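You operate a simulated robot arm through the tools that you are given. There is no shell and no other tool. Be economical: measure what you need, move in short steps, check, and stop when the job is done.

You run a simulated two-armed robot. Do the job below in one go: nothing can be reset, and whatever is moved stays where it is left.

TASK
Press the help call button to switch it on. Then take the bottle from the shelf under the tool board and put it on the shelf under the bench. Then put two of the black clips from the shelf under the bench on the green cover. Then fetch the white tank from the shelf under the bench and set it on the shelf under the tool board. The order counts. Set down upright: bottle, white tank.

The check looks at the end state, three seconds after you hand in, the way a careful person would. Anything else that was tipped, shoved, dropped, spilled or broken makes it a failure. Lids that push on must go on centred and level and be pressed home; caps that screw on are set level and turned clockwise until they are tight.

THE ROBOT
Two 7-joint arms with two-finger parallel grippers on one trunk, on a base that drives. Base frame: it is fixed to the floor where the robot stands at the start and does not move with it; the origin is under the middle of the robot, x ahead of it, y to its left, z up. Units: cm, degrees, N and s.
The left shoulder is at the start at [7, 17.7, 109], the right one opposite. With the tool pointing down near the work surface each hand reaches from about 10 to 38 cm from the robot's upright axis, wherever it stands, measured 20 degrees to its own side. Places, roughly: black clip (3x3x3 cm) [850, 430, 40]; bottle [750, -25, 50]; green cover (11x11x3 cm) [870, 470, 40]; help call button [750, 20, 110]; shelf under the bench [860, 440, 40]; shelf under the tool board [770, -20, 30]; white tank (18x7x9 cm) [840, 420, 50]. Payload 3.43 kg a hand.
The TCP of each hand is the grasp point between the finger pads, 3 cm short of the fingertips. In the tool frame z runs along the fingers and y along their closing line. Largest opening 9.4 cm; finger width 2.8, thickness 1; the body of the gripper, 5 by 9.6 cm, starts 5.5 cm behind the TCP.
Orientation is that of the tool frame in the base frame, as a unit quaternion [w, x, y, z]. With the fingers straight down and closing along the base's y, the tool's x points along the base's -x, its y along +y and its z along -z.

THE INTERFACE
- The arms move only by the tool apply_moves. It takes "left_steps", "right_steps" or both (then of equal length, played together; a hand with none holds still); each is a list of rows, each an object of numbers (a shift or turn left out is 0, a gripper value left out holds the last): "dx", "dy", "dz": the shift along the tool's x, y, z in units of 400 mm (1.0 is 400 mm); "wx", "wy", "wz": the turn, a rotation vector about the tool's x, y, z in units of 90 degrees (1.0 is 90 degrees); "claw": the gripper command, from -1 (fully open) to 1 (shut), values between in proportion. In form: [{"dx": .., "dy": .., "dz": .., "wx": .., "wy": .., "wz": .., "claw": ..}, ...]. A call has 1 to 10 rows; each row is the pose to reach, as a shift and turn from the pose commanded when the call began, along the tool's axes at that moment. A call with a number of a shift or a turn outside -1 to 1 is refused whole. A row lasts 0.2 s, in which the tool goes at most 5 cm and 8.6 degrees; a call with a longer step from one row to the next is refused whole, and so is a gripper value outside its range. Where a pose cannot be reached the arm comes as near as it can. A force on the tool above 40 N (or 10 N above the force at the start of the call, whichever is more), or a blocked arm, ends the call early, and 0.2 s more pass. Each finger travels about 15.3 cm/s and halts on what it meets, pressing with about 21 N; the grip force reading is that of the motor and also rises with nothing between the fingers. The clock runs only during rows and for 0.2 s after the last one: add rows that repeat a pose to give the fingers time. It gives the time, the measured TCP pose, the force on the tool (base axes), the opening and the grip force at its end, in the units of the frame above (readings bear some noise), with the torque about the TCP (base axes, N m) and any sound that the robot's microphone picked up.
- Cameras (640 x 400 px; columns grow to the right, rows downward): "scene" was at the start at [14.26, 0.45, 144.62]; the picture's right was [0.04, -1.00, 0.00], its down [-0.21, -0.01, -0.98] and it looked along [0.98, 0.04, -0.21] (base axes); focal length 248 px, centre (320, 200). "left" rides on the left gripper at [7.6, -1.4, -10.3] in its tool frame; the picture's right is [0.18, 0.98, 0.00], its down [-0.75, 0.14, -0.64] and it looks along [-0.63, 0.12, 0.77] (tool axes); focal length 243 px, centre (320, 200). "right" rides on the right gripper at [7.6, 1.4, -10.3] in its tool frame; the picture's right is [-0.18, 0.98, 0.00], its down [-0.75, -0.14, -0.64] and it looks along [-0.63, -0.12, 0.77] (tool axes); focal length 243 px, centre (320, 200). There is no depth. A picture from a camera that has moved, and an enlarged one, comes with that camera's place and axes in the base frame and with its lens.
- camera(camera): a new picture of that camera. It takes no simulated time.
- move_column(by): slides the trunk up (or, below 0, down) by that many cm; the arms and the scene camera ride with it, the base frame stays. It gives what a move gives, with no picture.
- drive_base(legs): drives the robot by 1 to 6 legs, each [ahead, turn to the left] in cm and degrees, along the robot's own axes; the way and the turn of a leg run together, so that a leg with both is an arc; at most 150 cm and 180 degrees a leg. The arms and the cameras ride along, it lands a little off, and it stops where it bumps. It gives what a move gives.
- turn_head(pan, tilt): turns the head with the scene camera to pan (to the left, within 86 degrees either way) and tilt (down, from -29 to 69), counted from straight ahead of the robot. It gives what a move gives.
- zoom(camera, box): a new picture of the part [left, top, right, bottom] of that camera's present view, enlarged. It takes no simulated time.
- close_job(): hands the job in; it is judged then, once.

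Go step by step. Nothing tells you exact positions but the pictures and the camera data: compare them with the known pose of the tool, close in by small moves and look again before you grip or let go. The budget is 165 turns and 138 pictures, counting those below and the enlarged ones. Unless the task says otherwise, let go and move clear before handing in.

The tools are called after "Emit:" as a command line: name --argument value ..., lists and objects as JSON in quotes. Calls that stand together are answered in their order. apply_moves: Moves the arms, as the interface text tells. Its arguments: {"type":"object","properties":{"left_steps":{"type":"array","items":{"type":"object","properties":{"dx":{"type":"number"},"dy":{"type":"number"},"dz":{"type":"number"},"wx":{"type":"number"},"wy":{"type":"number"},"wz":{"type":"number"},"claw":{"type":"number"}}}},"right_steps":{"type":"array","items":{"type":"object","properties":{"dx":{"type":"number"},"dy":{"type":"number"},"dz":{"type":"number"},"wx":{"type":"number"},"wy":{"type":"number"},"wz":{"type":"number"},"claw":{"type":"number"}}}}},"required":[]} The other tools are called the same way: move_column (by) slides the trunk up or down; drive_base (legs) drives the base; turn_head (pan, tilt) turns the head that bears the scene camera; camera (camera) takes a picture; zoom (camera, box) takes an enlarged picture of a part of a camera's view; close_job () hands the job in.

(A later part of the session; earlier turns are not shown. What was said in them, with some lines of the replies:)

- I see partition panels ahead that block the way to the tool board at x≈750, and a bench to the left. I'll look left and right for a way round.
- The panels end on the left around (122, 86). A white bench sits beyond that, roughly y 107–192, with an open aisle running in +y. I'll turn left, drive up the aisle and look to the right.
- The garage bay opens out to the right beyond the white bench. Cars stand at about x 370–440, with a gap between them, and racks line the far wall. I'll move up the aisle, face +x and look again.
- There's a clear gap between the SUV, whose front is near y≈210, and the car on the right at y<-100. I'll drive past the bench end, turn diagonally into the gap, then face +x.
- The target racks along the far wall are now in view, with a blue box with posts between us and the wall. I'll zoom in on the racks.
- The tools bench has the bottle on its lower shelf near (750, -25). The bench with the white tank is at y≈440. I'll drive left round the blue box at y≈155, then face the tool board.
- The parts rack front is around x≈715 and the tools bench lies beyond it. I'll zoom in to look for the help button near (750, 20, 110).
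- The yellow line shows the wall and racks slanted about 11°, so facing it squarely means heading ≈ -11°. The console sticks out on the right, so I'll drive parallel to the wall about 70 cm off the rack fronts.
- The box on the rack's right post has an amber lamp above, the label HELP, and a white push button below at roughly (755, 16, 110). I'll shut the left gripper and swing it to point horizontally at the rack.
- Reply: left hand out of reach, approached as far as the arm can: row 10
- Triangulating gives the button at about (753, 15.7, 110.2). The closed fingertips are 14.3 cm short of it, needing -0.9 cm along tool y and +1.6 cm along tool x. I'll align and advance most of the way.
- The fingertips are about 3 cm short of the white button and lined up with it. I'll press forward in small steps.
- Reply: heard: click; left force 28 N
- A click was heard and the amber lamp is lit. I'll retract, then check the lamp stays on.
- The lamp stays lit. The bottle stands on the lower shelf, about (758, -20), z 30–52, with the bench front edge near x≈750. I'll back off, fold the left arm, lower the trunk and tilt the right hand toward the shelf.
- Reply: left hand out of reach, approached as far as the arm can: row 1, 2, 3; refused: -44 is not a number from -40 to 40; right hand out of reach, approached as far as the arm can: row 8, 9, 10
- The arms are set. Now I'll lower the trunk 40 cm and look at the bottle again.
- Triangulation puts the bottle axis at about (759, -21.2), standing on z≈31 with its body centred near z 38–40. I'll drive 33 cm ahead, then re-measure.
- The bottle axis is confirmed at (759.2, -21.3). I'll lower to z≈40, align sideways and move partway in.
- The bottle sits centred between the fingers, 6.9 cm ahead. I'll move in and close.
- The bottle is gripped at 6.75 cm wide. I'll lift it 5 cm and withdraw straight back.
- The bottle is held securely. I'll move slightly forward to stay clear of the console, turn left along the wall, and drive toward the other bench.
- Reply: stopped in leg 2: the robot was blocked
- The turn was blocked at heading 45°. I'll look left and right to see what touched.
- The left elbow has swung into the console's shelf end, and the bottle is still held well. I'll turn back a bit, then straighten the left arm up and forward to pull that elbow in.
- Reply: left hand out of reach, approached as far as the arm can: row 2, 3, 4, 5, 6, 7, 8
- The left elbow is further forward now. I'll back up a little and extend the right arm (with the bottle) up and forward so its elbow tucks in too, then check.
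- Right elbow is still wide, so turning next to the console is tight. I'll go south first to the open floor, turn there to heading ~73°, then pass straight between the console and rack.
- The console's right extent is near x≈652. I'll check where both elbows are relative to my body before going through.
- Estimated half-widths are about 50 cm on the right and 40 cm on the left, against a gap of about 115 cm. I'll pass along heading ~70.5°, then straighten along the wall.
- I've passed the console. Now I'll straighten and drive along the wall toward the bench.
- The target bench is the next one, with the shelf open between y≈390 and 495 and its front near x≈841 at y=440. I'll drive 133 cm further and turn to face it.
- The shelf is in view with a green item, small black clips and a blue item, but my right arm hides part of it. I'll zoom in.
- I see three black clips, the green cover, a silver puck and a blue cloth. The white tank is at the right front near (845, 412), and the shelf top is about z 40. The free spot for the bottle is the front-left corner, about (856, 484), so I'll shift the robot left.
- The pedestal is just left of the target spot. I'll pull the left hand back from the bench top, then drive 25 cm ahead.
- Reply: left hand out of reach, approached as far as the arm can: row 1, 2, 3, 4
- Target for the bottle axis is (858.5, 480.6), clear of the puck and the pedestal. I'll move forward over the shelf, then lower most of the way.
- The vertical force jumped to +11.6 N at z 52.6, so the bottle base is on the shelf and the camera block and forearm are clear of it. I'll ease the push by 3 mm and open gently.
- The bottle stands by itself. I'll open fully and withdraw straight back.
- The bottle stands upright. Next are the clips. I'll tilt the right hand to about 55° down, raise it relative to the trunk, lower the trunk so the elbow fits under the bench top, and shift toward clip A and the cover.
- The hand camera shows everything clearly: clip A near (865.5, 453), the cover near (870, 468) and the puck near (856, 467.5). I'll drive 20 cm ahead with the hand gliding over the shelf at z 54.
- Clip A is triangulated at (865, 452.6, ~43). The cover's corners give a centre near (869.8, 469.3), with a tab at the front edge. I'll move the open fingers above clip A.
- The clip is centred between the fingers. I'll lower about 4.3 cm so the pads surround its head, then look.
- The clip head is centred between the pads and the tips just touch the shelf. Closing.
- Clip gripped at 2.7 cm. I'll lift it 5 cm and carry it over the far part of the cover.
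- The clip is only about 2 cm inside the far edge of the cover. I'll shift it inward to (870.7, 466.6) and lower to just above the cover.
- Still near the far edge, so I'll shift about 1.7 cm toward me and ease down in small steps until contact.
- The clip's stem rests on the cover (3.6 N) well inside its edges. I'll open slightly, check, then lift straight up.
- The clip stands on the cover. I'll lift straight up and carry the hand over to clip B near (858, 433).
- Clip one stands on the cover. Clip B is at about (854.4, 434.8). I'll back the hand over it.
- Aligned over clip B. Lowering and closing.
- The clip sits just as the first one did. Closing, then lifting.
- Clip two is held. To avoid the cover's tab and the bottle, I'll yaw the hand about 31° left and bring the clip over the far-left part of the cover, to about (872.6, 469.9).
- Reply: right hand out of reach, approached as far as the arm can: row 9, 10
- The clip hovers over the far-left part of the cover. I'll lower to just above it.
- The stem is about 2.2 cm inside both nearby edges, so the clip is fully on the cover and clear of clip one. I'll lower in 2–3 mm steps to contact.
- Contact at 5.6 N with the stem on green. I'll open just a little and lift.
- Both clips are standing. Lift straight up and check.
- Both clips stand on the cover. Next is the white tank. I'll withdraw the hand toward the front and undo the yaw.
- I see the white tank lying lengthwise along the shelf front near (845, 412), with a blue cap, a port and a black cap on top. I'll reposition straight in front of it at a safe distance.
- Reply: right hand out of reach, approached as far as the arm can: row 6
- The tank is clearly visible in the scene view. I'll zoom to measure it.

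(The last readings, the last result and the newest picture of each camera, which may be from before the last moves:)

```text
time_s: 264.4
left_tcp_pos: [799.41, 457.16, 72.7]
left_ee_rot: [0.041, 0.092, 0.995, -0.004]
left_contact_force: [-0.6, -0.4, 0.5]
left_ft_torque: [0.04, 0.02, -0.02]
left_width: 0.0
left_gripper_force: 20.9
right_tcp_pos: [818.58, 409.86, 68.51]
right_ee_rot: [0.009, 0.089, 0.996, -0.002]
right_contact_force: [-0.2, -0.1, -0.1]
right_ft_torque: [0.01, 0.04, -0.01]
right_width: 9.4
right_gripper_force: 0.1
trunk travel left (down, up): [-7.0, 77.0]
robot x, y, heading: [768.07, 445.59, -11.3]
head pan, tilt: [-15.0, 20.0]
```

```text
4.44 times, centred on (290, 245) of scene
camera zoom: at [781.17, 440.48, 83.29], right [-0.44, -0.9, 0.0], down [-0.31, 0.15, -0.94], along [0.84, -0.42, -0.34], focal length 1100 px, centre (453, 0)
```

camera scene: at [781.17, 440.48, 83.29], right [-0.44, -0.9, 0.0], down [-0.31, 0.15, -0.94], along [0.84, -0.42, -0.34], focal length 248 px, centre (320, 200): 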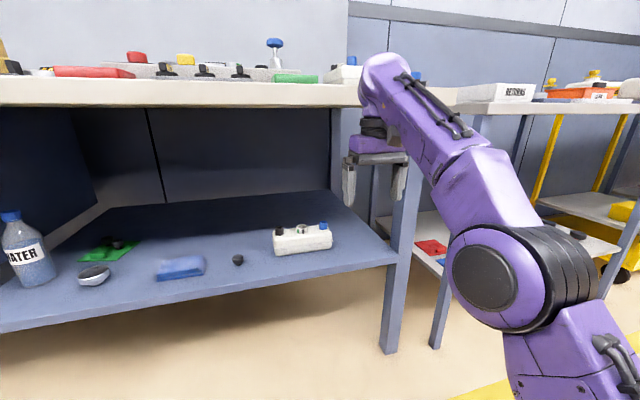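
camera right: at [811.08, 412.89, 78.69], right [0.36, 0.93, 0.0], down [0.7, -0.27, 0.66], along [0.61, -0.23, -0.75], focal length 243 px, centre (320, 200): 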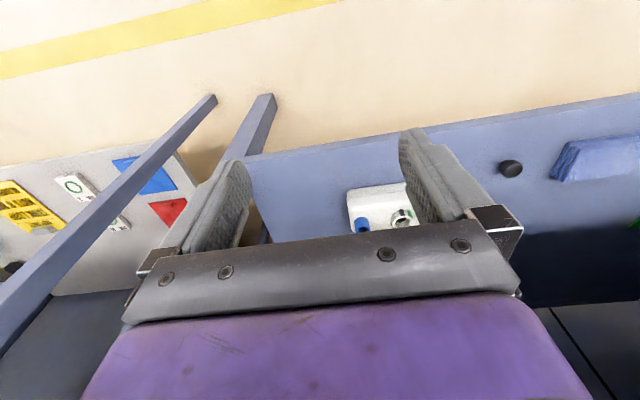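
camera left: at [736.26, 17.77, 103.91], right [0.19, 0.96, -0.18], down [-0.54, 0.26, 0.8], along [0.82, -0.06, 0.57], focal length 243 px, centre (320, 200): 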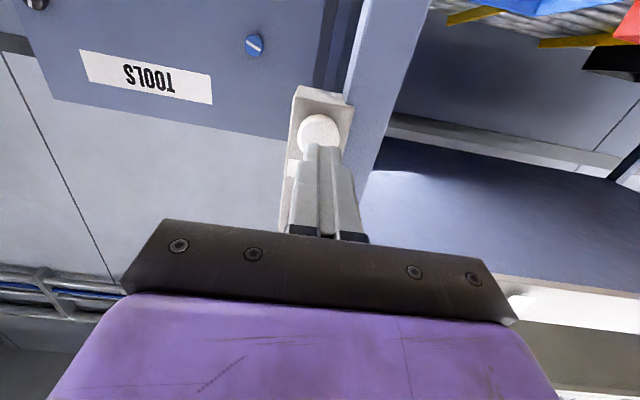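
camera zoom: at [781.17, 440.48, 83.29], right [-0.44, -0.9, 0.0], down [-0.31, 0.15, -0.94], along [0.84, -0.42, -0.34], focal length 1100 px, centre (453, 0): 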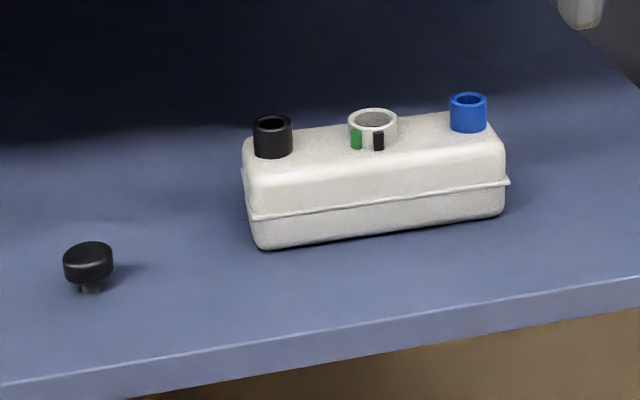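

The tank's front edge runs from (844.2, 423.6) to (840.8, 406.8), so its centre is about (845.9, 414.5), parallel to the bench. Body top is z≈48 and caps reach ≈51. I'll turn the down-pointing hand 90° so it can grip across the 7 cm width.

Emit:
apply_moves --right_steps '[{"wz": 0.095, "dz": 0.03}, {"wz": 0.19, "dz": 0.06}, {"wz": 0.285, "dz": 0.09}, {"wz": 0.38, "dz": 0.12}, {"wz": 0.475, "dz": 0.15}, {"wz": 0.57, "dz": 0.18}, {"wz": 0.665, "dz": 0.21}, {"wz": 0.76, "dz": 0.24}, {"wz": 0.855, "dz": 0.27}, {"wz": 0.95, "dz": 0.3}]'

Emit:
camera --camera "scene"

Emit:
camera --camera "right"

```text
time_s: 266.6
left_tcp_pos: [799.37, 457.28, 72.69]
left_ee_rot: [0.041, 0.091, 0.995, -0.002]
left_contact_force: [0.4, 0.7, 0.2]
left_ft_torque: [-0.03, 0.03, 0.02]
left_width: 0.01
left_gripper_force: 21.5
right_tcp_pos: [818.7, 410.16, 56.53]
right_ee_rot: [0.0, 0.744, 0.668, 0.002]
right_contact_force: [-0.5, 0.1, 0.2]
right_ft_torque: [0.0, -0.03, -0.02]
right_width: 9.37
right_gripper_force: 0.1
trunk travel left (down, up): [-7.0, 77.0]
robot x, y, heading: [767.78, 445.68, -11.3]
head pan, tilt: [-15.0, 20.0]
```

```text
53 pictures are left
camera scene: at [781.17, 440.48, 83.3], right [-0.44, -0.9, 0.0], down [-0.31, 0.15, -0.94], along [0.84, -0.42, -0.34], focal length 248 px, centre (320, 200)
```

scene: 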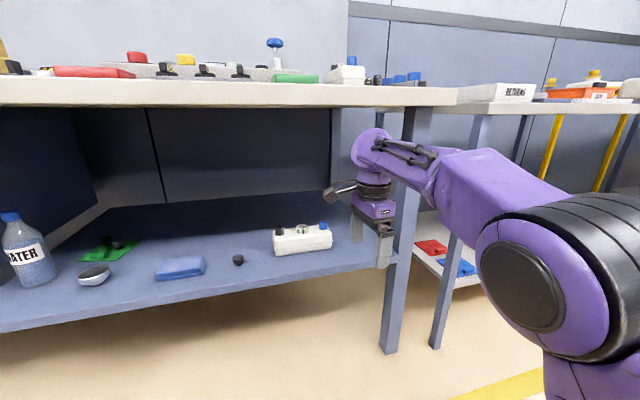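

```text
52 pictures are left
camera right: at [820.84, 417.53, 66.86], right [0.96, -0.29, 0.0], down [-0.22, -0.73, 0.64], along [-0.18, -0.61, -0.77], focal length 243 px, centre (320, 200)
```

right: 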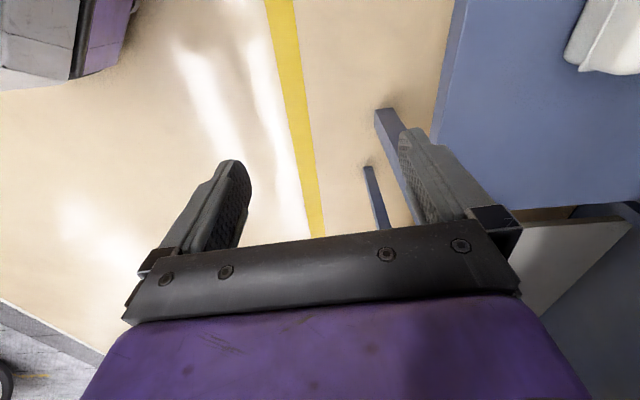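

The grip orientation works. I'll fine-tune the yaw by 5°, shift the hand about 9 cm left, then drive in 20 cm at z 56, above the caps.

Emit:
apply_moves --right_steps '[{"dx": 0.1, "wz": 0.03}, {"dx": 0.2, "wz": 0.059}, {"dx": 0.225, "wz": 0.059}]'

Emit:
drive_base --legs '[[20, 0]]'

Emit:
camera --camera "scene"

Emit:
camera --camera "right"

```text
time_s: 267.4
left_tcp_pos: [799.46, 457.33, 72.6]
left_ee_rot: [0.04, 0.09, 0.995, -0.003]
left_contact_force: [-0.1, -0.3, -0.3]
left_ft_torque: [0.01, -0.03, -0.04]
left_width: 0.0
left_gripper_force: 20.6
right_tcp_pos: [819.7, 419.1, 56.33]
right_ee_rot: [-0.001, 0.774, 0.633, 0.001]
right_contact_force: [0.2, 0.0, -0.6]
right_ft_torque: [0.02, -0.02, -0.01]
right_width: 9.38
right_gripper_force: 0.1
trunk travel left (down, up): [-7.0, 77.0]
robot x, y, heading: [767.61, 445.69, -11.4]
head pan, tilt: [-15.0, 20.0]
```

```text
time_s: 269.0
left_tcp_pos: [819.04, 453.36, 72.59]
left_ee_rot: [0.041, 0.09, 0.995, -0.003]
left_contact_force: [-0.5, 0.2, -0.1]
left_ft_torque: [0.01, 0.01, 0.0]
left_width: 0.0
left_gripper_force: 20.9
right_tcp_pos: [839.5, 415.18, 56.48]
right_ee_rot: [0.001, 0.773, 0.634, 0.002]
right_contact_force: [-0.3, -1.1, 1.3]
right_ft_torque: [-0.01, 0.03, 0.02]
right_width: 9.41
right_gripper_force: 0.1
trunk travel left (down, up): [-7.0, 77.0]
robot x, y, heading: [787.34, 441.81, -11.2]
head pan, tilt: [-15.0, 20.0]
```

```text
51 pictures are left
camera scene: at [800.9, 436.59, 83.29], right [-0.44, -0.9, 0.0], down [-0.31, 0.15, -0.94], along [0.84, -0.42, -0.34], focal length 248 px, centre (320, 200)
```

scene: 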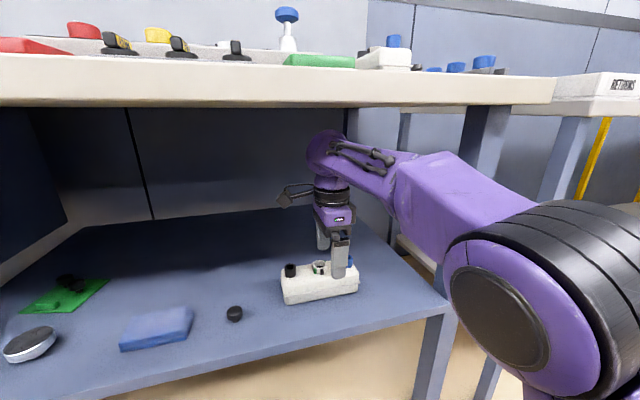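

```text
50 pictures are left
camera right: at [842.23, 422.45, 66.82], right [0.93, -0.37, 0.0], down [-0.29, -0.71, 0.64], along [-0.24, -0.6, -0.77], focal length 243 px, centre (320, 200)
```

right: 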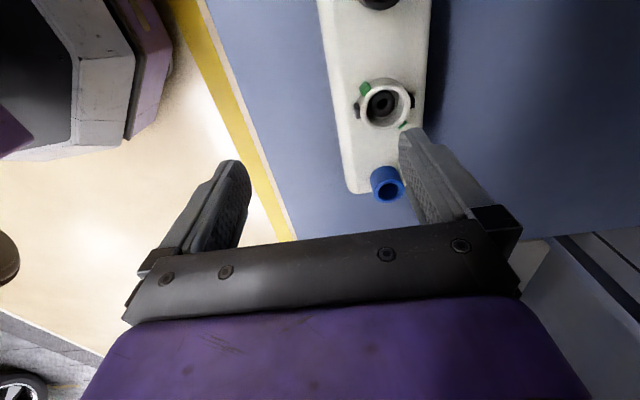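

From the hand camera the tank's ports are centred at about (844.3, 415.4). I'll centre the hand over that first.

Emit:
apply_moves --right_steps '[{"dx": 0.015, "dy": 0.06}, {"dx": 0.028, "dy": 0.119}, {"dx": 0.028, "dy": 0.119}]'

Emit:
camera --camera "right"

Emit:
zoom --camera "scene" --box '[250, 210, 390, 310]'

```text
time_s: 269.8
left_tcp_pos: [819.07, 453.46, 72.67]
left_ee_rot: [0.04, 0.09, 0.995, -0.003]
left_contact_force: [0.8, 0.3, -0.3]
left_ft_torque: [0.03, 0.03, 0.0]
left_width: 0.0
left_gripper_force: 21.4
right_tcp_pos: [844.37, 415.35, 56.31]
right_ee_rot: [0.001, 0.773, 0.634, 0.002]
right_contact_force: [0.0, -0.3, -0.2]
right_ft_torque: [0.02, -0.01, -0.01]
right_width: 9.38
right_gripper_force: 0.0
trunk travel left (down, up): [-7.0, 77.0]
robot x, y, heading: [787.71, 441.19, -11.2]
head pan, tilt: [-15.0, 20.0]
```

```text
49 pictures are left
camera right: at [847.1, 422.67, 66.74], right [0.93, -0.37, 0.0], down [-0.29, -0.71, 0.64], along [-0.24, -0.6, -0.77], focal length 243 px, centre (320, 200)
```

right: 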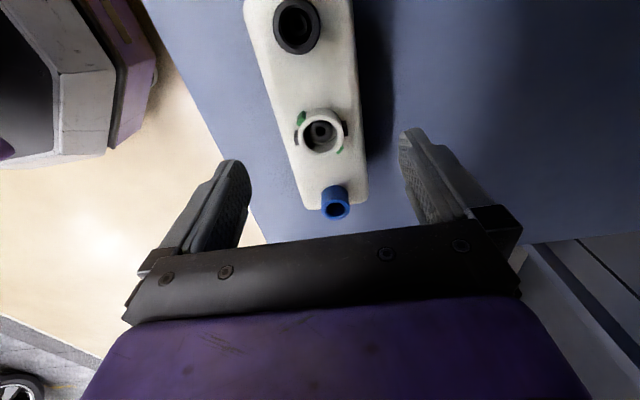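

```text
4.00 times, centred on (320, 260) of scene
camera zoom: at [800.9, 436.59, 83.29], right [-0.44, -0.9, 0.0], down [-0.31, 0.15, -0.94], along [0.84, -0.42, -0.34], focal length 990 px, centre (320, -40)
```

zoom: 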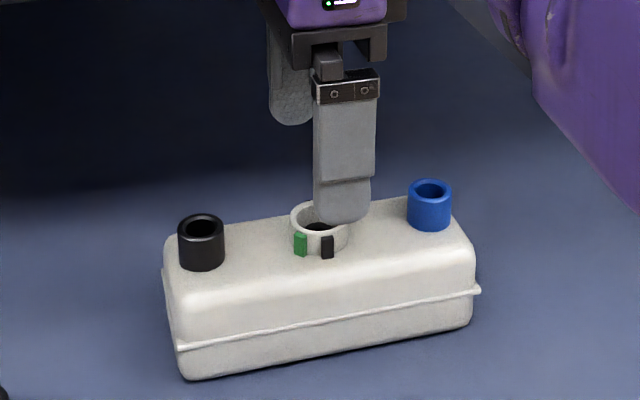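

Centred: the fingers straddle the tank front and back. I'll lower 9.4 cm in small steps.

Emit:
apply_moves --right_steps '[{"dz": 0.05}, {"dz": 0.1}, {"dz": 0.15}, {"dz": 0.19}, {"dz": 0.215}, {"dz": 0.235}, {"dz": 0.235}]'

Emit:
zoom --camera "scene" --box '[250, 210, 390, 310]'

Emit:
camera --camera "right"

```text
time_s: 271.4
left_tcp_pos: [819.02, 453.38, 72.58]
left_ee_rot: [0.041, 0.09, 0.995, -0.002]
left_contact_force: [-0.9, 0.1, 0.0]
left_ft_torque: [-0.02, 0.0, 0.03]
left_width: 0.01
left_gripper_force: 21.1
right_tcp_pos: [844.42, 415.42, 46.87]
right_ee_rot: [0.001, 0.772, 0.635, 0.002]
right_contact_force: [-0.1, 0.7, -0.5]
right_ft_torque: [0.01, 0.0, 0.01]
right_width: 9.39
right_gripper_force: 0.0
trunk travel left (down, up): [-7.0, 77.0]
robot x, y, heading: [787.62, 441.23, -11.1]
head pan, tilt: [-15.0, 20.0]
```

```text
4.00 times, centred on (320, 260) of scene
camera zoom: at [800.9, 436.59, 83.29], right [-0.44, -0.9, 0.0], down [-0.31, 0.15, -0.94], along [0.84, -0.42, -0.34], focal length 990 px, centre (320, -40)
```

zoom: 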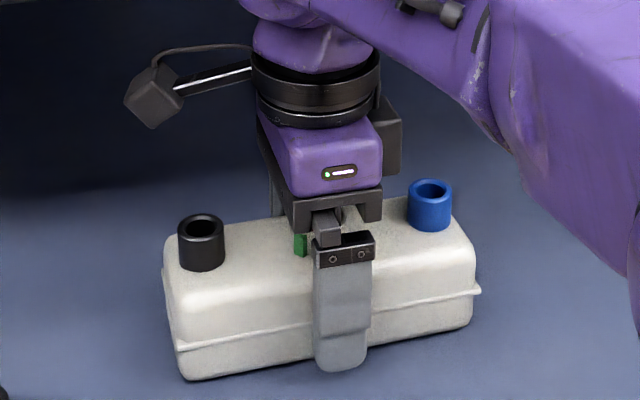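

```text
46 pictures are left
camera right: at [847.17, 422.67, 57.35], right [0.93, -0.37, 0.0], down [-0.29, -0.71, 0.64], along [-0.24, -0.6, -0.77], focal length 243 px, centre (320, 200)
```

right: 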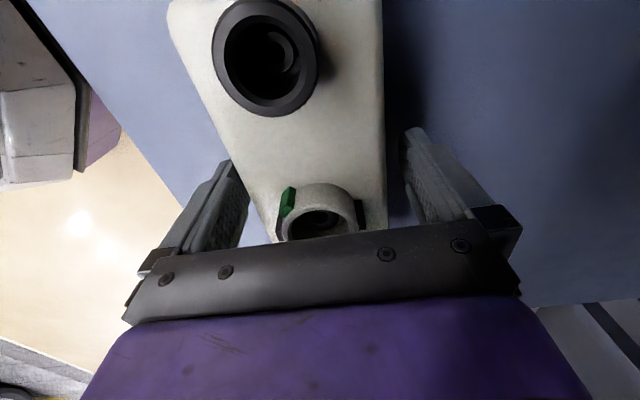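

Well placed with no contact force. Closing the gripper, then lifting 2 cm as a test.

Emit:
apply_moves --right_steps '[{"claw": -0.6}, {"claw": -0.2}, {"claw": 1}, {"claw": 1}, {"claw": 1}, {"dz": -0.025}, {"dz": -0.05}, {"dz": -0.05}]'

Emit:
camera --camera "scene"

```text
time_s: 273.2
left_tcp_pos: [819.16, 453.3, 72.64]
left_ee_rot: [0.04, 0.089, 0.995, -0.002]
left_contact_force: [0.0, -0.3, -0.3]
left_ft_torque: [0.0, -0.01, -0.01]
left_width: 0.0
left_gripper_force: 20.8
right_tcp_pos: [844.44, 415.4, 48.93]
right_ee_rot: [0.001, 0.773, 0.635, 0.001]
right_contact_force: [-0.4, -0.7, -2.9]
right_ft_torque: [0.02, 0.0, 0.03]
right_width: 7.24
right_gripper_force: 21.3
trunk travel left (down, up): [-7.0, 77.0]
robot x, y, heading: [787.8, 441.88, -11.2]
head pan, tilt: [-15.0, 20.0]
```

```text
45 pictures are left
camera scene: at [800.92, 436.58, 83.29], right [-0.44, -0.9, 0.0], down [-0.31, 0.15, -0.94], along [0.84, -0.42, -0.34], focal length 248 px, centre (320, 200)
```

scene: 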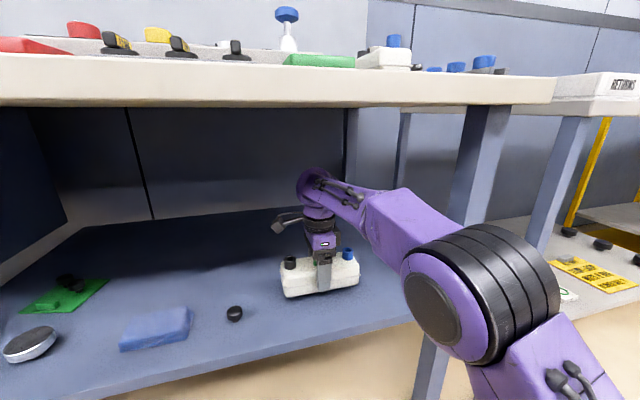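

The tank lifts cleanly, 7.24 cm wide in the grip and light. I'll lift further and back out.

Emit:
apply_moves --right_steps '[{"dz": -0.04}, {"dz": -0.08}, {"dz": -0.11}]'

Emit:
drive_base --legs '[[-30, 0]]'

Emit:
camera --camera "scene"

```text
time_s: 274.0
left_tcp_pos: [819.17, 453.55, 72.68]
left_ee_rot: [0.041, 0.089, 0.995, -0.003]
left_contact_force: [1.7, -0.3, -0.7]
left_ft_torque: [-0.03, 0.03, 0.01]
left_width: 0.0
left_gripper_force: 20.9
right_tcp_pos: [844.41, 415.32, 53.61]
right_ee_rot: [0.001, 0.773, 0.635, 0.003]
right_contact_force: [0.4, -0.1, -1.9]
right_ft_torque: [-0.01, -0.01, 0.03]
right_width: 7.21
right_gripper_force: 21.9
trunk travel left (down, up): [-7.0, 77.0]
robot x, y, heading: [787.63, 441.29, -11.3]
head pan, tilt: [-15.0, 20.0]
```

```text
time_s: 276.0
left_tcp_pos: [789.85, 459.16, 72.6]
left_ee_rot: [0.041, 0.092, 0.995, -0.003]
left_contact_force: [0.4, 0.3, -0.3]
left_ft_torque: [-0.01, -0.01, -0.01]
left_width: 0.0
left_gripper_force: 20.7
right_tcp_pos: [815.08, 420.88, 53.41]
right_ee_rot: [0.0, 0.775, 0.632, 0.001]
right_contact_force: [0.2, 1.2, -3.3]
right_ft_torque: [0.03, -0.01, -0.04]
right_width: 7.23
right_gripper_force: 20.8
trunk travel left (down, up): [-7.0, 77.0]
robot x, y, heading: [758.59, 447.42, -11.4]
head pan, tilt: [-15.0, 20.0]
```

```text
44 pictures are left
camera scene: at [771.68, 442.38, 83.29], right [-0.45, -0.9, 0.0], down [-0.31, 0.15, -0.94], along [0.84, -0.42, -0.34], focal length 248 px, centre (320, 200)
```

scene: 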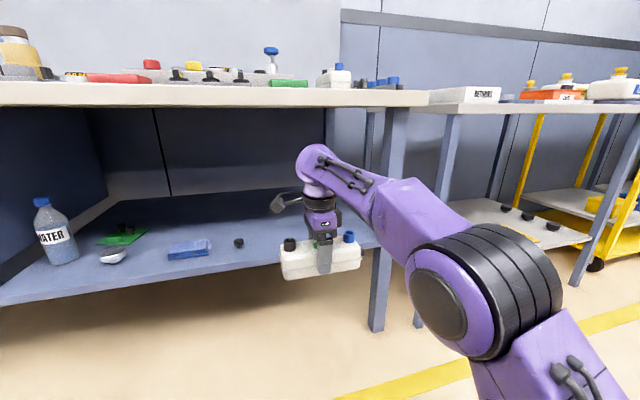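

The tank is carried level. I'll tuck it in by 6 cm, turn right along the wall, and drive back down the aisle on a line that clears both the console post and the rack.

Emit:
apply_moves --right_steps '[{"dy": -0.05}, {"dy": -0.1}, {"dy": -0.15}]'

Emit:
drive_base --legs '[[0, -88.6], [150, 0], [120, 0]]'

Emit:
turn_head --pan 0 --tilt 12

Emit:
camera --camera "scene"

```text
time_s: 276.8
left_tcp_pos: [790.0, 459.08, 72.73]
left_ee_rot: [0.04, 0.092, 0.995, -0.003]
left_contact_force: [0.9, -0.5, -0.2]
left_ft_torque: [0.0, 0.05, 0.0]
left_width: 0.0
left_gripper_force: 21.7
right_tcp_pos: [809.15, 421.91, 53.45]
right_ee_rot: [0.001, 0.774, 0.633, 0.002]
right_contact_force: [-0.4, -0.2, -2.8]
right_ft_torque: [0.02, 0.0, 0.03]
right_width: 7.21
right_gripper_force: 20.4
trunk travel left (down, up): [-7.0, 77.0]
robot x, y, heading: [758.37, 447.74, -11.4]
head pan, tilt: [-15.0, 20.0]
```

```text
time_s: 293.7
left_tcp_pos: [730.64, 149.27, 72.6]
left_ee_rot: [0.028, 0.749, 0.661, -0.03]
left_contact_force: [-0.1, 0.1, -0.4]
left_ft_torque: [-0.01, 0.02, 0.01]
left_width: 0.02
left_gripper_force: 20.4
right_tcp_pos: [694.72, 127.73, 53.42]
right_ee_rot: [0.003, 0.997, -0.072, 0.001]
right_contact_force: [0.1, 0.0, -3.3]
right_ft_torque: [0.01, -0.02, -0.01]
right_width: 7.23
right_gripper_force: 20.6
trunk travel left (down, up): [-7.0, 77.0]
robot x, y, heading: [717.07, 179.71, -98.2]
head pan, tilt: [-15.0, 20.0]
```

```text
time_s: 294.5
left_tcp_pos: [730.63, 149.07, 72.75]
left_ee_rot: [0.028, 0.75, 0.66, -0.03]
left_contact_force: [-0.3, 0.1, 0.3]
left_ft_torque: [0.03, 0.03, 0.0]
left_width: 0.0
left_gripper_force: 20.8
right_tcp_pos: [694.67, 127.74, 53.52]
right_ee_rot: [0.001, 0.997, -0.071, 0.001]
right_contact_force: [1.0, -0.2, -2.9]
right_ft_torque: [0.01, -0.01, 0.02]
right_width: 7.24
right_gripper_force: 20.6
trunk travel left (down, up): [-7.0, 77.0]
robot x, y, heading: [717.32, 179.9, -98.0]
head pan, tilt: [0.0, 12.0]
```

```text
43 pictures are left
camera scene: at [714.97, 165.76, 84.59], right [-0.99, 0.14, 0.0], down [0.03, 0.21, -0.98], along [-0.14, -0.97, -0.21], focal length 248 px, centre (320, 200)
```

scene: 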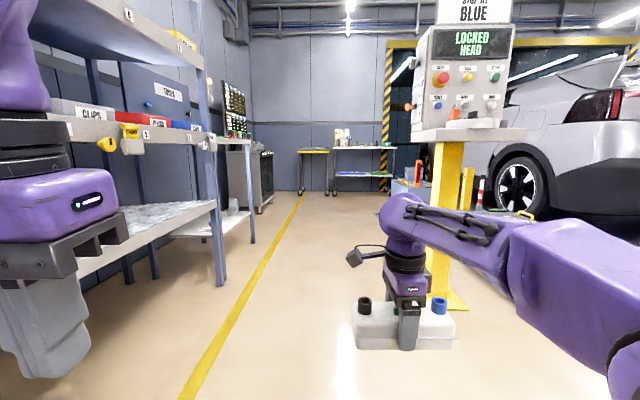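

The way is clear: console post to the right and rack to the left, with about equal room. I'll continue on heading -101° to about (685, 16) and turn to face the tools bench.

Emit:
drive_base --legs '[[0, -3], [120, 0], [46, 0]]'

Emit:
drive_base --legs '[[0, 90]]'

Emit:
turn_head --pan -10 --tilt 25

Emit:
camera --camera "scene"

```text
time_s: 303.3
left_tcp_pos: [696.34, -13.39, 72.63]
left_ee_rot: [0.027, 0.769, 0.638, -0.031]
left_contact_force: [-0.1, -0.5, -0.1]
left_ft_torque: [-0.02, 0.01, -0.01]
left_width: 0.01
left_gripper_force: 20.9
right_tcp_pos: [659.22, -32.54, 53.45]
right_ee_rot: [0.003, 0.995, -0.101, 0.0]
right_contact_force: [0.6, 0.3, -2.7]
right_ft_torque: [-0.05, 0.0, 0.0]
right_width: 7.2
right_gripper_force: 20.9
trunk travel left (down, up): [-7.0, 77.0]
robot x, y, heading: [684.77, 17.92, -101.8]
head pan, tilt: [0.0, 12.0]
```

```text
time_s: 307.5
left_tcp_pos: [716.13, 29.89, 72.56]
left_ee_rot: [0.041, 0.091, 0.995, -0.002]
left_contact_force: [0.3, -0.1, -0.2]
left_ft_torque: [0.01, -0.01, -0.01]
left_width: 0.03
left_gripper_force: 20.6
right_tcp_pos: [735.44, -7.25, 53.51]
right_ee_rot: [0.001, 0.774, 0.633, 0.002]
right_contact_force: [0.2, -0.1, -2.6]
right_ft_torque: [0.03, 0.01, 0.01]
right_width: 7.24
right_gripper_force: 20.8
trunk travel left (down, up): [-7.0, 77.0]
robot x, y, heading: [684.42, 18.1, -11.4]
head pan, tilt: [0.0, 12.0]
```

```text
time_s: 308.3
left_tcp_pos: [716.2, 29.98, 72.61]
left_ee_rot: [0.04, 0.091, 0.995, -0.003]
left_contact_force: [0.1, 0.1, 0.3]
left_ft_torque: [0.01, -0.02, 0.02]
left_width: 0.0
left_gripper_force: 20.7
right_tcp_pos: [735.36, -7.19, 53.38]
right_ee_rot: [0.001, 0.775, 0.632, 0.002]
right_contact_force: [0.3, -0.3, -2.9]
right_ft_torque: [0.04, 0.01, -0.02]
right_width: 7.23
right_gripper_force: 21.4
trunk travel left (down, up): [-7.0, 77.0]
robot x, y, heading: [684.63, 18.06, -11.3]
head pan, tilt: [-10.0, 25.0]
```

```text
42 pictures are left
camera scene: at [698.14, 13.86, 82.49], right [-0.36, -0.93, 0.0], down [-0.39, 0.15, -0.91], along [0.84, -0.33, -0.42], focal length 248 px, centre (320, 200)
```

scene: 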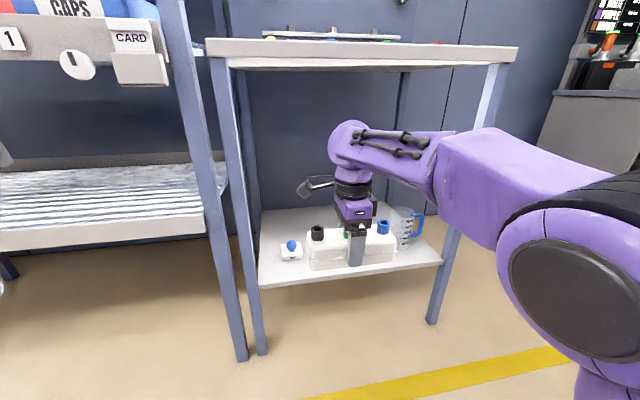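

The gap on the shelf between the card/valve (y≈-5) and the jug (y≈-34) fits the tank, centred at about (758.5, -20). I'll shift the hand 8 cm right, then drive in 20 cm.

Emit:
apply_moves --right_steps '[{"dx": -0.1}, {"dx": -0.2}, {"dx": -0.2}]'

Emit:
drive_base --legs '[[20, 0]]'

Emit:
camera --camera "scene"

Emit:
camera --camera "right"

```text
time_s: 309.1
left_tcp_pos: [716.09, 29.9, 72.57]
left_ee_rot: [0.04, 0.091, 0.995, -0.002]
left_contact_force: [-0.7, -0.3, -1.0]
left_ft_torque: [0.01, 0.0, 0.01]
left_width: 0.0
left_gripper_force: 21.0
right_tcp_pos: [733.78, -14.96, 53.48]
right_ee_rot: [0.0, 0.774, 0.633, 0.002]
right_contact_force: [1.0, -1.7, -3.2]
right_ft_torque: [0.01, -0.03, -0.03]
right_width: 7.23
right_gripper_force: 21.2
trunk travel left (down, up): [-7.0, 77.0]
robot x, y, heading: [684.79, 17.89, -11.4]
head pan, tilt: [-10.0, 25.0]
```

```text
time_s: 310.7
left_tcp_pos: [735.59, 26.03, 72.64]
left_ee_rot: [0.041, 0.091, 0.995, -0.002]
left_contact_force: [0.0, -0.1, 0.6]
left_ft_torque: [-0.02, 0.0, -0.03]
left_width: 0.0
left_gripper_force: 21.5
right_tcp_pos: [753.2, -18.92, 53.62]
right_ee_rot: [0.001, 0.774, 0.633, 0.002]
right_contact_force: [0.2, -0.2, -3.5]
right_ft_torque: [0.01, -0.01, 0.03]
right_width: 7.22
right_gripper_force: 20.7
trunk travel left (down, up): [-7.0, 77.0]
robot x, y, heading: [704.14, 14.41, -11.7]
head pan, tilt: [-10.0, 25.0]
```

```text
41 pictures are left
camera scene: at [717.54, 9.94, 82.48], right [-0.36, -0.93, 0.0], down [-0.39, 0.15, -0.91], along [0.84, -0.33, -0.42], focal length 248 px, centre (320, 200)
```

scene: 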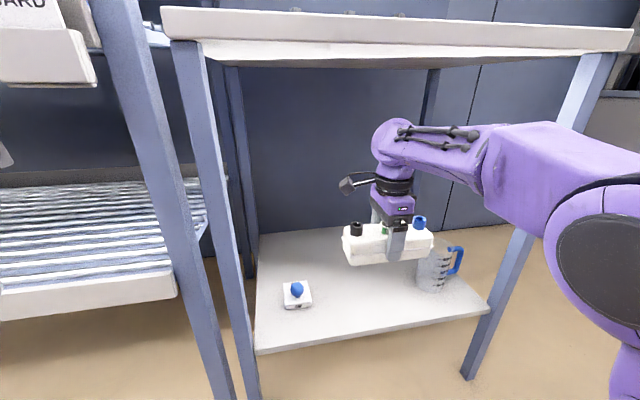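

```text
40 pictures are left
camera right: at [756.02, -11.64, 64.02], right [0.93, -0.38, 0.0], down [-0.29, -0.71, 0.64], along [-0.24, -0.59, -0.77], focal length 243 px, centre (320, 200)
```

right: 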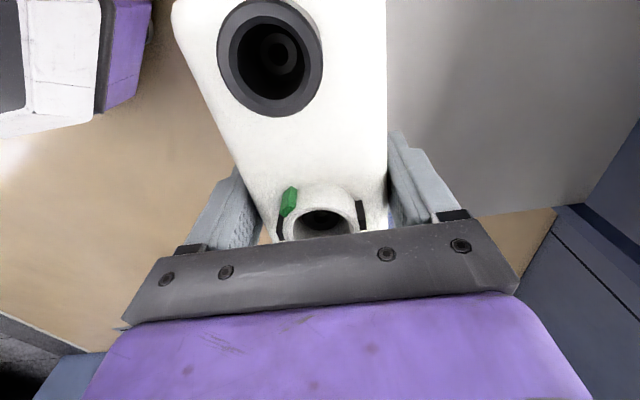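

The gap is confirmed. I'll move forward 5.5 cm over the spot and lower to about 1.5 cm above the shelf.

Emit:
apply_moves --right_steps '[{"dx": -0.005, "dy": 0.07}, {"dx": -0.01, "dy": 0.1375}, {"dx": -0.01, "dy": 0.1375, "dz": 0.08}, {"dx": -0.01, "dy": 0.1375, "dz": 0.17}, {"dx": -0.01, "dy": 0.1375, "dz": 0.26}, {"dx": -0.01, "dy": 0.1375, "dz": 0.35}, {"dx": -0.01, "dy": 0.1375, "dz": 0.41}, {"dx": -0.01, "dy": 0.1375, "dz": 0.44}, {"dx": -0.01, "dy": 0.1375, "dz": 0.44}]'

Emit:
camera --camera "scene"

```text
time_s: 312.7
left_tcp_pos: [735.6, 25.99, 72.68]
left_ee_rot: [0.041, 0.091, 0.995, -0.003]
left_contact_force: [-0.2, 0.7, -0.6]
left_ft_torque: [-0.01, -0.01, -0.01]
left_width: 0.0
left_gripper_force: 20.7
right_tcp_pos: [758.51, -20.61, 35.8]
right_ee_rot: [0.0, 0.774, 0.633, 0.002]
right_contact_force: [-0.8, 1.4, -3.1]
right_ft_torque: [0.01, -0.02, 0.0]
right_width: 7.21
right_gripper_force: 20.1
trunk travel left (down, up): [-7.0, 77.0]
robot x, y, heading: [704.26, 14.6, -11.2]
head pan, tilt: [-10.0, 25.0]
```

```text
39 pictures are left
camera scene: at [717.54, 9.93, 82.48], right [-0.36, -0.93, 0.0], down [-0.39, 0.15, -0.91], along [0.84, -0.33, -0.42], focal length 248 px, centre (320, 200)
```

scene: 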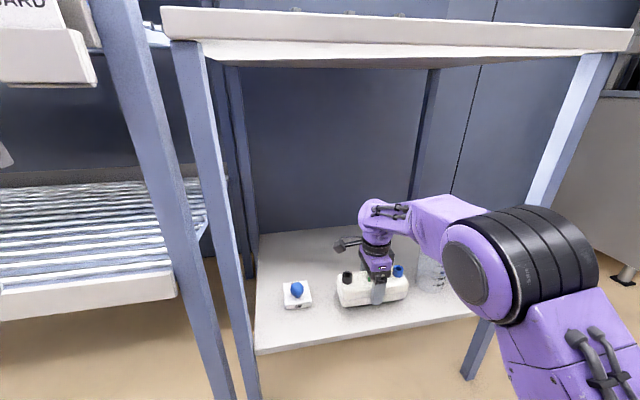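

The tank is over the gap, clear of the card and jug. Lowering gently to contact.

Emit:
apply_moves --right_steps '[{"dz": 0.0075}, {"dz": 0.015}, {"dz": 0.0225}, {"dz": 0.0275}, {"dz": 0.0275}]'

Emit:
zoom --camera "scene" --box '[270, 230, 470, 350]'

```text
time_s: 313.9
left_tcp_pos: [735.52, 25.87, 72.59]
left_ee_rot: [0.042, 0.092, 0.995, -0.004]
left_contact_force: [-0.5, 0.8, 0.1]
left_ft_torque: [-0.01, 0.01, 0.0]
left_width: 0.0
left_gripper_force: 21.0
right_tcp_pos: [758.54, -20.45, 34.74]
right_ee_rot: [0.001, 0.774, 0.633, 0.002]
right_contact_force: [-0.5, 0.0, -2.0]
right_ft_torque: [-0.01, 0.01, -0.02]
right_width: 7.21
right_gripper_force: 21.1
trunk travel left (down, up): [-7.0, 77.0]
robot x, y, heading: [703.94, 14.53, -11.5]
head pan, tilt: [-10.0, 25.0]
```

```text
3.20 times, centred on (370, 290) of scene
camera zoom: at [717.54, 9.94, 82.48], right [-0.36, -0.93, 0.0], down [-0.39, 0.15, -0.91], along [0.84, -0.33, -0.42], focal length 792 px, centre (160, -88)
```

zoom: 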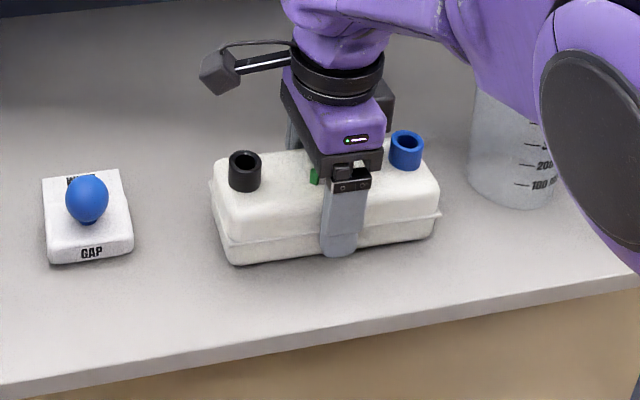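

Nearly on the shelf. A few more millimetres.

Emit:
apply_moves --right_steps '[{"dz": 0.004}, {"dz": 0.008}, {"dz": 0.012}, {"dz": 0.012}]'

```text
time_s: 314.9
left_tcp_pos: [735.45, 25.98, 72.69]
left_ee_rot: [0.041, 0.091, 0.995, -0.003]
left_contact_force: [-0.6, -0.1, 0.1]
left_ft_torque: [-0.01, -0.02, 0.01]
left_width: 0.0
left_gripper_force: 20.9
right_tcp_pos: [758.56, -20.44, 34.32]
right_ee_rot: [0.001, 0.773, 0.634, 0.002]
right_contact_force: [0.0, 0.8, 2.8]
right_ft_torque: [-0.31, 0.22, 0.0]
right_width: 7.24
right_gripper_force: 21.0
trunk travel left (down, up): [-7.0, 77.0]
robot x, y, heading: [704.03, 14.33, -11.5]
head pan, tilt: [-10.0, 25.0]
```

Emit:
apply_moves --right_steps '[{"dz": 0.004}, {"dz": 0.004}]'

Emit:
apply_moves --right_steps '[{"claw": -0.6}, {"claw": -0.75}, {"claw": -1}, {"claw": -1}]'

Emit:
zoom --camera "scene" --box '[270, 230, 470, 350]'

```text
time_s: 315.5
left_tcp_pos: [735.43, 26.07, 72.66]
left_ee_rot: [0.042, 0.092, 0.995, -0.003]
left_contact_force: [0.9, 0.3, -0.1]
left_ft_torque: [0.01, 0.03, 0.04]
left_width: 0.01
left_gripper_force: 21.2
right_tcp_pos: [758.62, -20.4, 34.38]
right_ee_rot: [0.002, 0.774, 0.634, 0.003]
right_contact_force: [2.8, -1.9, 14.6]
right_ft_torque: [0.21, 0.25, 0.17]
right_width: 7.22
right_gripper_force: 21.0
trunk travel left (down, up): [-7.0, 77.0]
robot x, y, heading: [704.1, 13.93, -11.4]
head pan, tilt: [-10.0, 25.0]
```

```text
time_s: 316.5
left_tcp_pos: [735.59, 25.95, 72.6]
left_ee_rot: [0.041, 0.092, 0.995, -0.003]
left_contact_force: [0.3, 0.3, -0.5]
left_ft_torque: [0.0, -0.01, 0.02]
left_width: 0.0
left_gripper_force: 20.9
right_tcp_pos: [758.56, -20.48, 34.2]
right_ee_rot: [0.001, 0.774, 0.633, 0.002]
right_contact_force: [-0.4, 0.2, 0.0]
right_ft_torque: [0.02, 0.03, 0.01]
right_width: 9.39
right_gripper_force: 0.1
trunk travel left (down, up): [-7.0, 77.0]
robot x, y, heading: [703.93, 14.37, -11.5]
head pan, tilt: [-10.0, 25.0]
```

```text
3.20 times, centred on (370, 290) of scene
camera zoom: at [717.51, 9.95, 82.48], right [-0.36, -0.93, 0.0], down [-0.39, 0.15, -0.91], along [0.84, -0.33, -0.42], focal length 792 px, centre (160, -88)
```

zoom: 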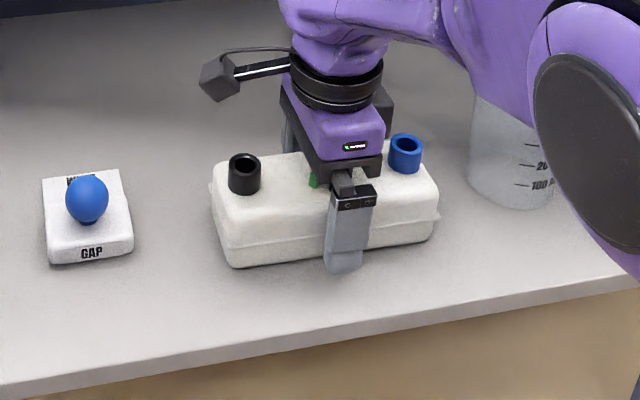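

The tank rests upright on the shelf and is released. I'll raise the hand straight up and back away.

Emit:
apply_moves --right_steps '[{"dz": -0.05}, {"dz": -0.15}, {"dz": -0.26}, {"dz": -0.37}, {"dz": -0.45}]'

Emit:
drive_base --legs '[[-28, 0]]'

Emit:
camera --camera "scene"

Emit:
turn_head --pan 5 --tilt -8

Emit:
camera --camera "scene"

```text
time_s: 317.7
left_tcp_pos: [735.5, 26.0, 72.56]
left_ee_rot: [0.041, 0.092, 0.995, -0.002]
left_contact_force: [-0.4, 0.0, 0.3]
left_ft_torque: [0.01, -0.01, 0.03]
left_width: 0.01
left_gripper_force: 20.6
right_tcp_pos: [758.63, -20.52, 52.39]
right_ee_rot: [0.0, 0.774, 0.633, 0.001]
right_contact_force: [-0.2, -0.3, -0.6]
right_ft_torque: [-0.02, 0.01, -0.01]
right_width: 9.4
right_gripper_force: 0.0
trunk travel left (down, up): [-7.0, 77.0]
robot x, y, heading: [704.16, 14.28, -11.5]
head pan, tilt: [-10.0, 25.0]
```

```text
time_s: 319.6
left_tcp_pos: [707.97, 31.66, 72.66]
left_ee_rot: [0.041, 0.089, 0.995, -0.003]
left_contact_force: [-0.9, -0.3, -0.8]
left_ft_torque: [0.01, 0.02, -0.02]
left_width: 0.01
left_gripper_force: 20.4
right_tcp_pos: [731.23, -14.84, 52.32]
right_ee_rot: [0.001, 0.773, 0.634, 0.002]
right_contact_force: [0.6, 0.4, -0.7]
right_ft_torque: [0.02, 0.0, 0.02]
right_width: 9.4
right_gripper_force: 0.1
trunk travel left (down, up): [-7.0, 77.0]
robot x, y, heading: [676.56, 19.67, -11.0]
head pan, tilt: [-10.0, 25.0]
```

```text
36 pictures are left
camera scene: at [690.07, 15.49, 82.49], right [-0.36, -0.93, 0.0], down [-0.39, 0.15, -0.91], along [0.85, -0.33, -0.42], focal length 248 px, centre (320, 200)
```

scene: 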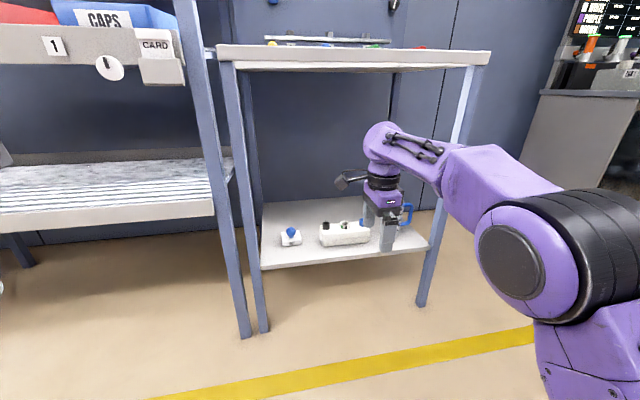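

```text
time_s: 320.6
left_tcp_pos: [708.06, 31.7, 72.75]
left_ee_rot: [0.041, 0.09, 0.995, -0.003]
left_contact_force: [0.5, -1.6, -0.2]
left_ft_torque: [0.02, 0.0, 0.03]
left_width: 0.01
left_gripper_force: 21.2
right_tcp_pos: [731.31, -14.71, 52.3]
right_ee_rot: [0.002, 0.773, 0.635, 0.002]
right_contact_force: [0.1, -0.1, 0.1]
right_ft_torque: [0.0, -0.01, 0.01]
right_width: 9.39
right_gripper_force: 0.0
trunk travel left (down, up): [-7.0, 77.0]
robot x, y, heading: [676.73, 19.6, -11.1]
head pan, tilt: [5.0, -8.0]
```

```text
35 pictures are left
camera scene: at [690.0, 17.89, 87.74], right [-0.11, -0.99, 0.0], down [0.14, -0.01, -0.99], along [0.98, -0.11, 0.14], focal length 248 px, centre (320, 200)
```

scene: 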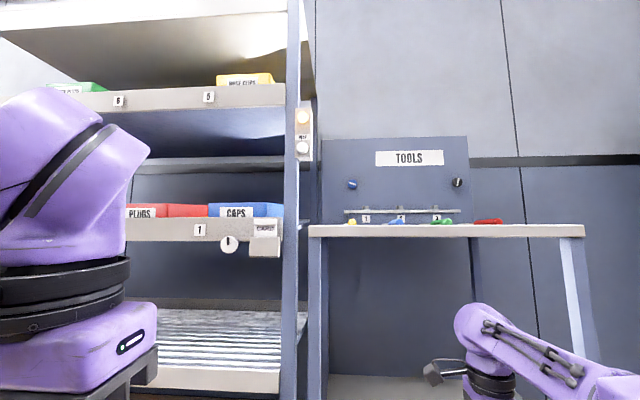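

The lamp is still lit, the tank stands upright on the tool-board shelf, and both hands are clear. I'm handing in.

Emit:
close_job

```text
The job is handed in.
```

The job is handed in, with all four steps done in the order you gave:

- **Help call:** the button is pressed and its lamp was still lit at the end.
- **Bottle:** it stands upright on the shelf under the bench.
- **Clips:** two black clips stand on the green cover.
- **White tank:** it stands upright on the shelf under the tool board.

On the way to the bench, something blocked one of my turns. It looked like my left elbow against the end of the console shelf. I backed off and saw nothing out of place, but I did not check the console closely afterwards.
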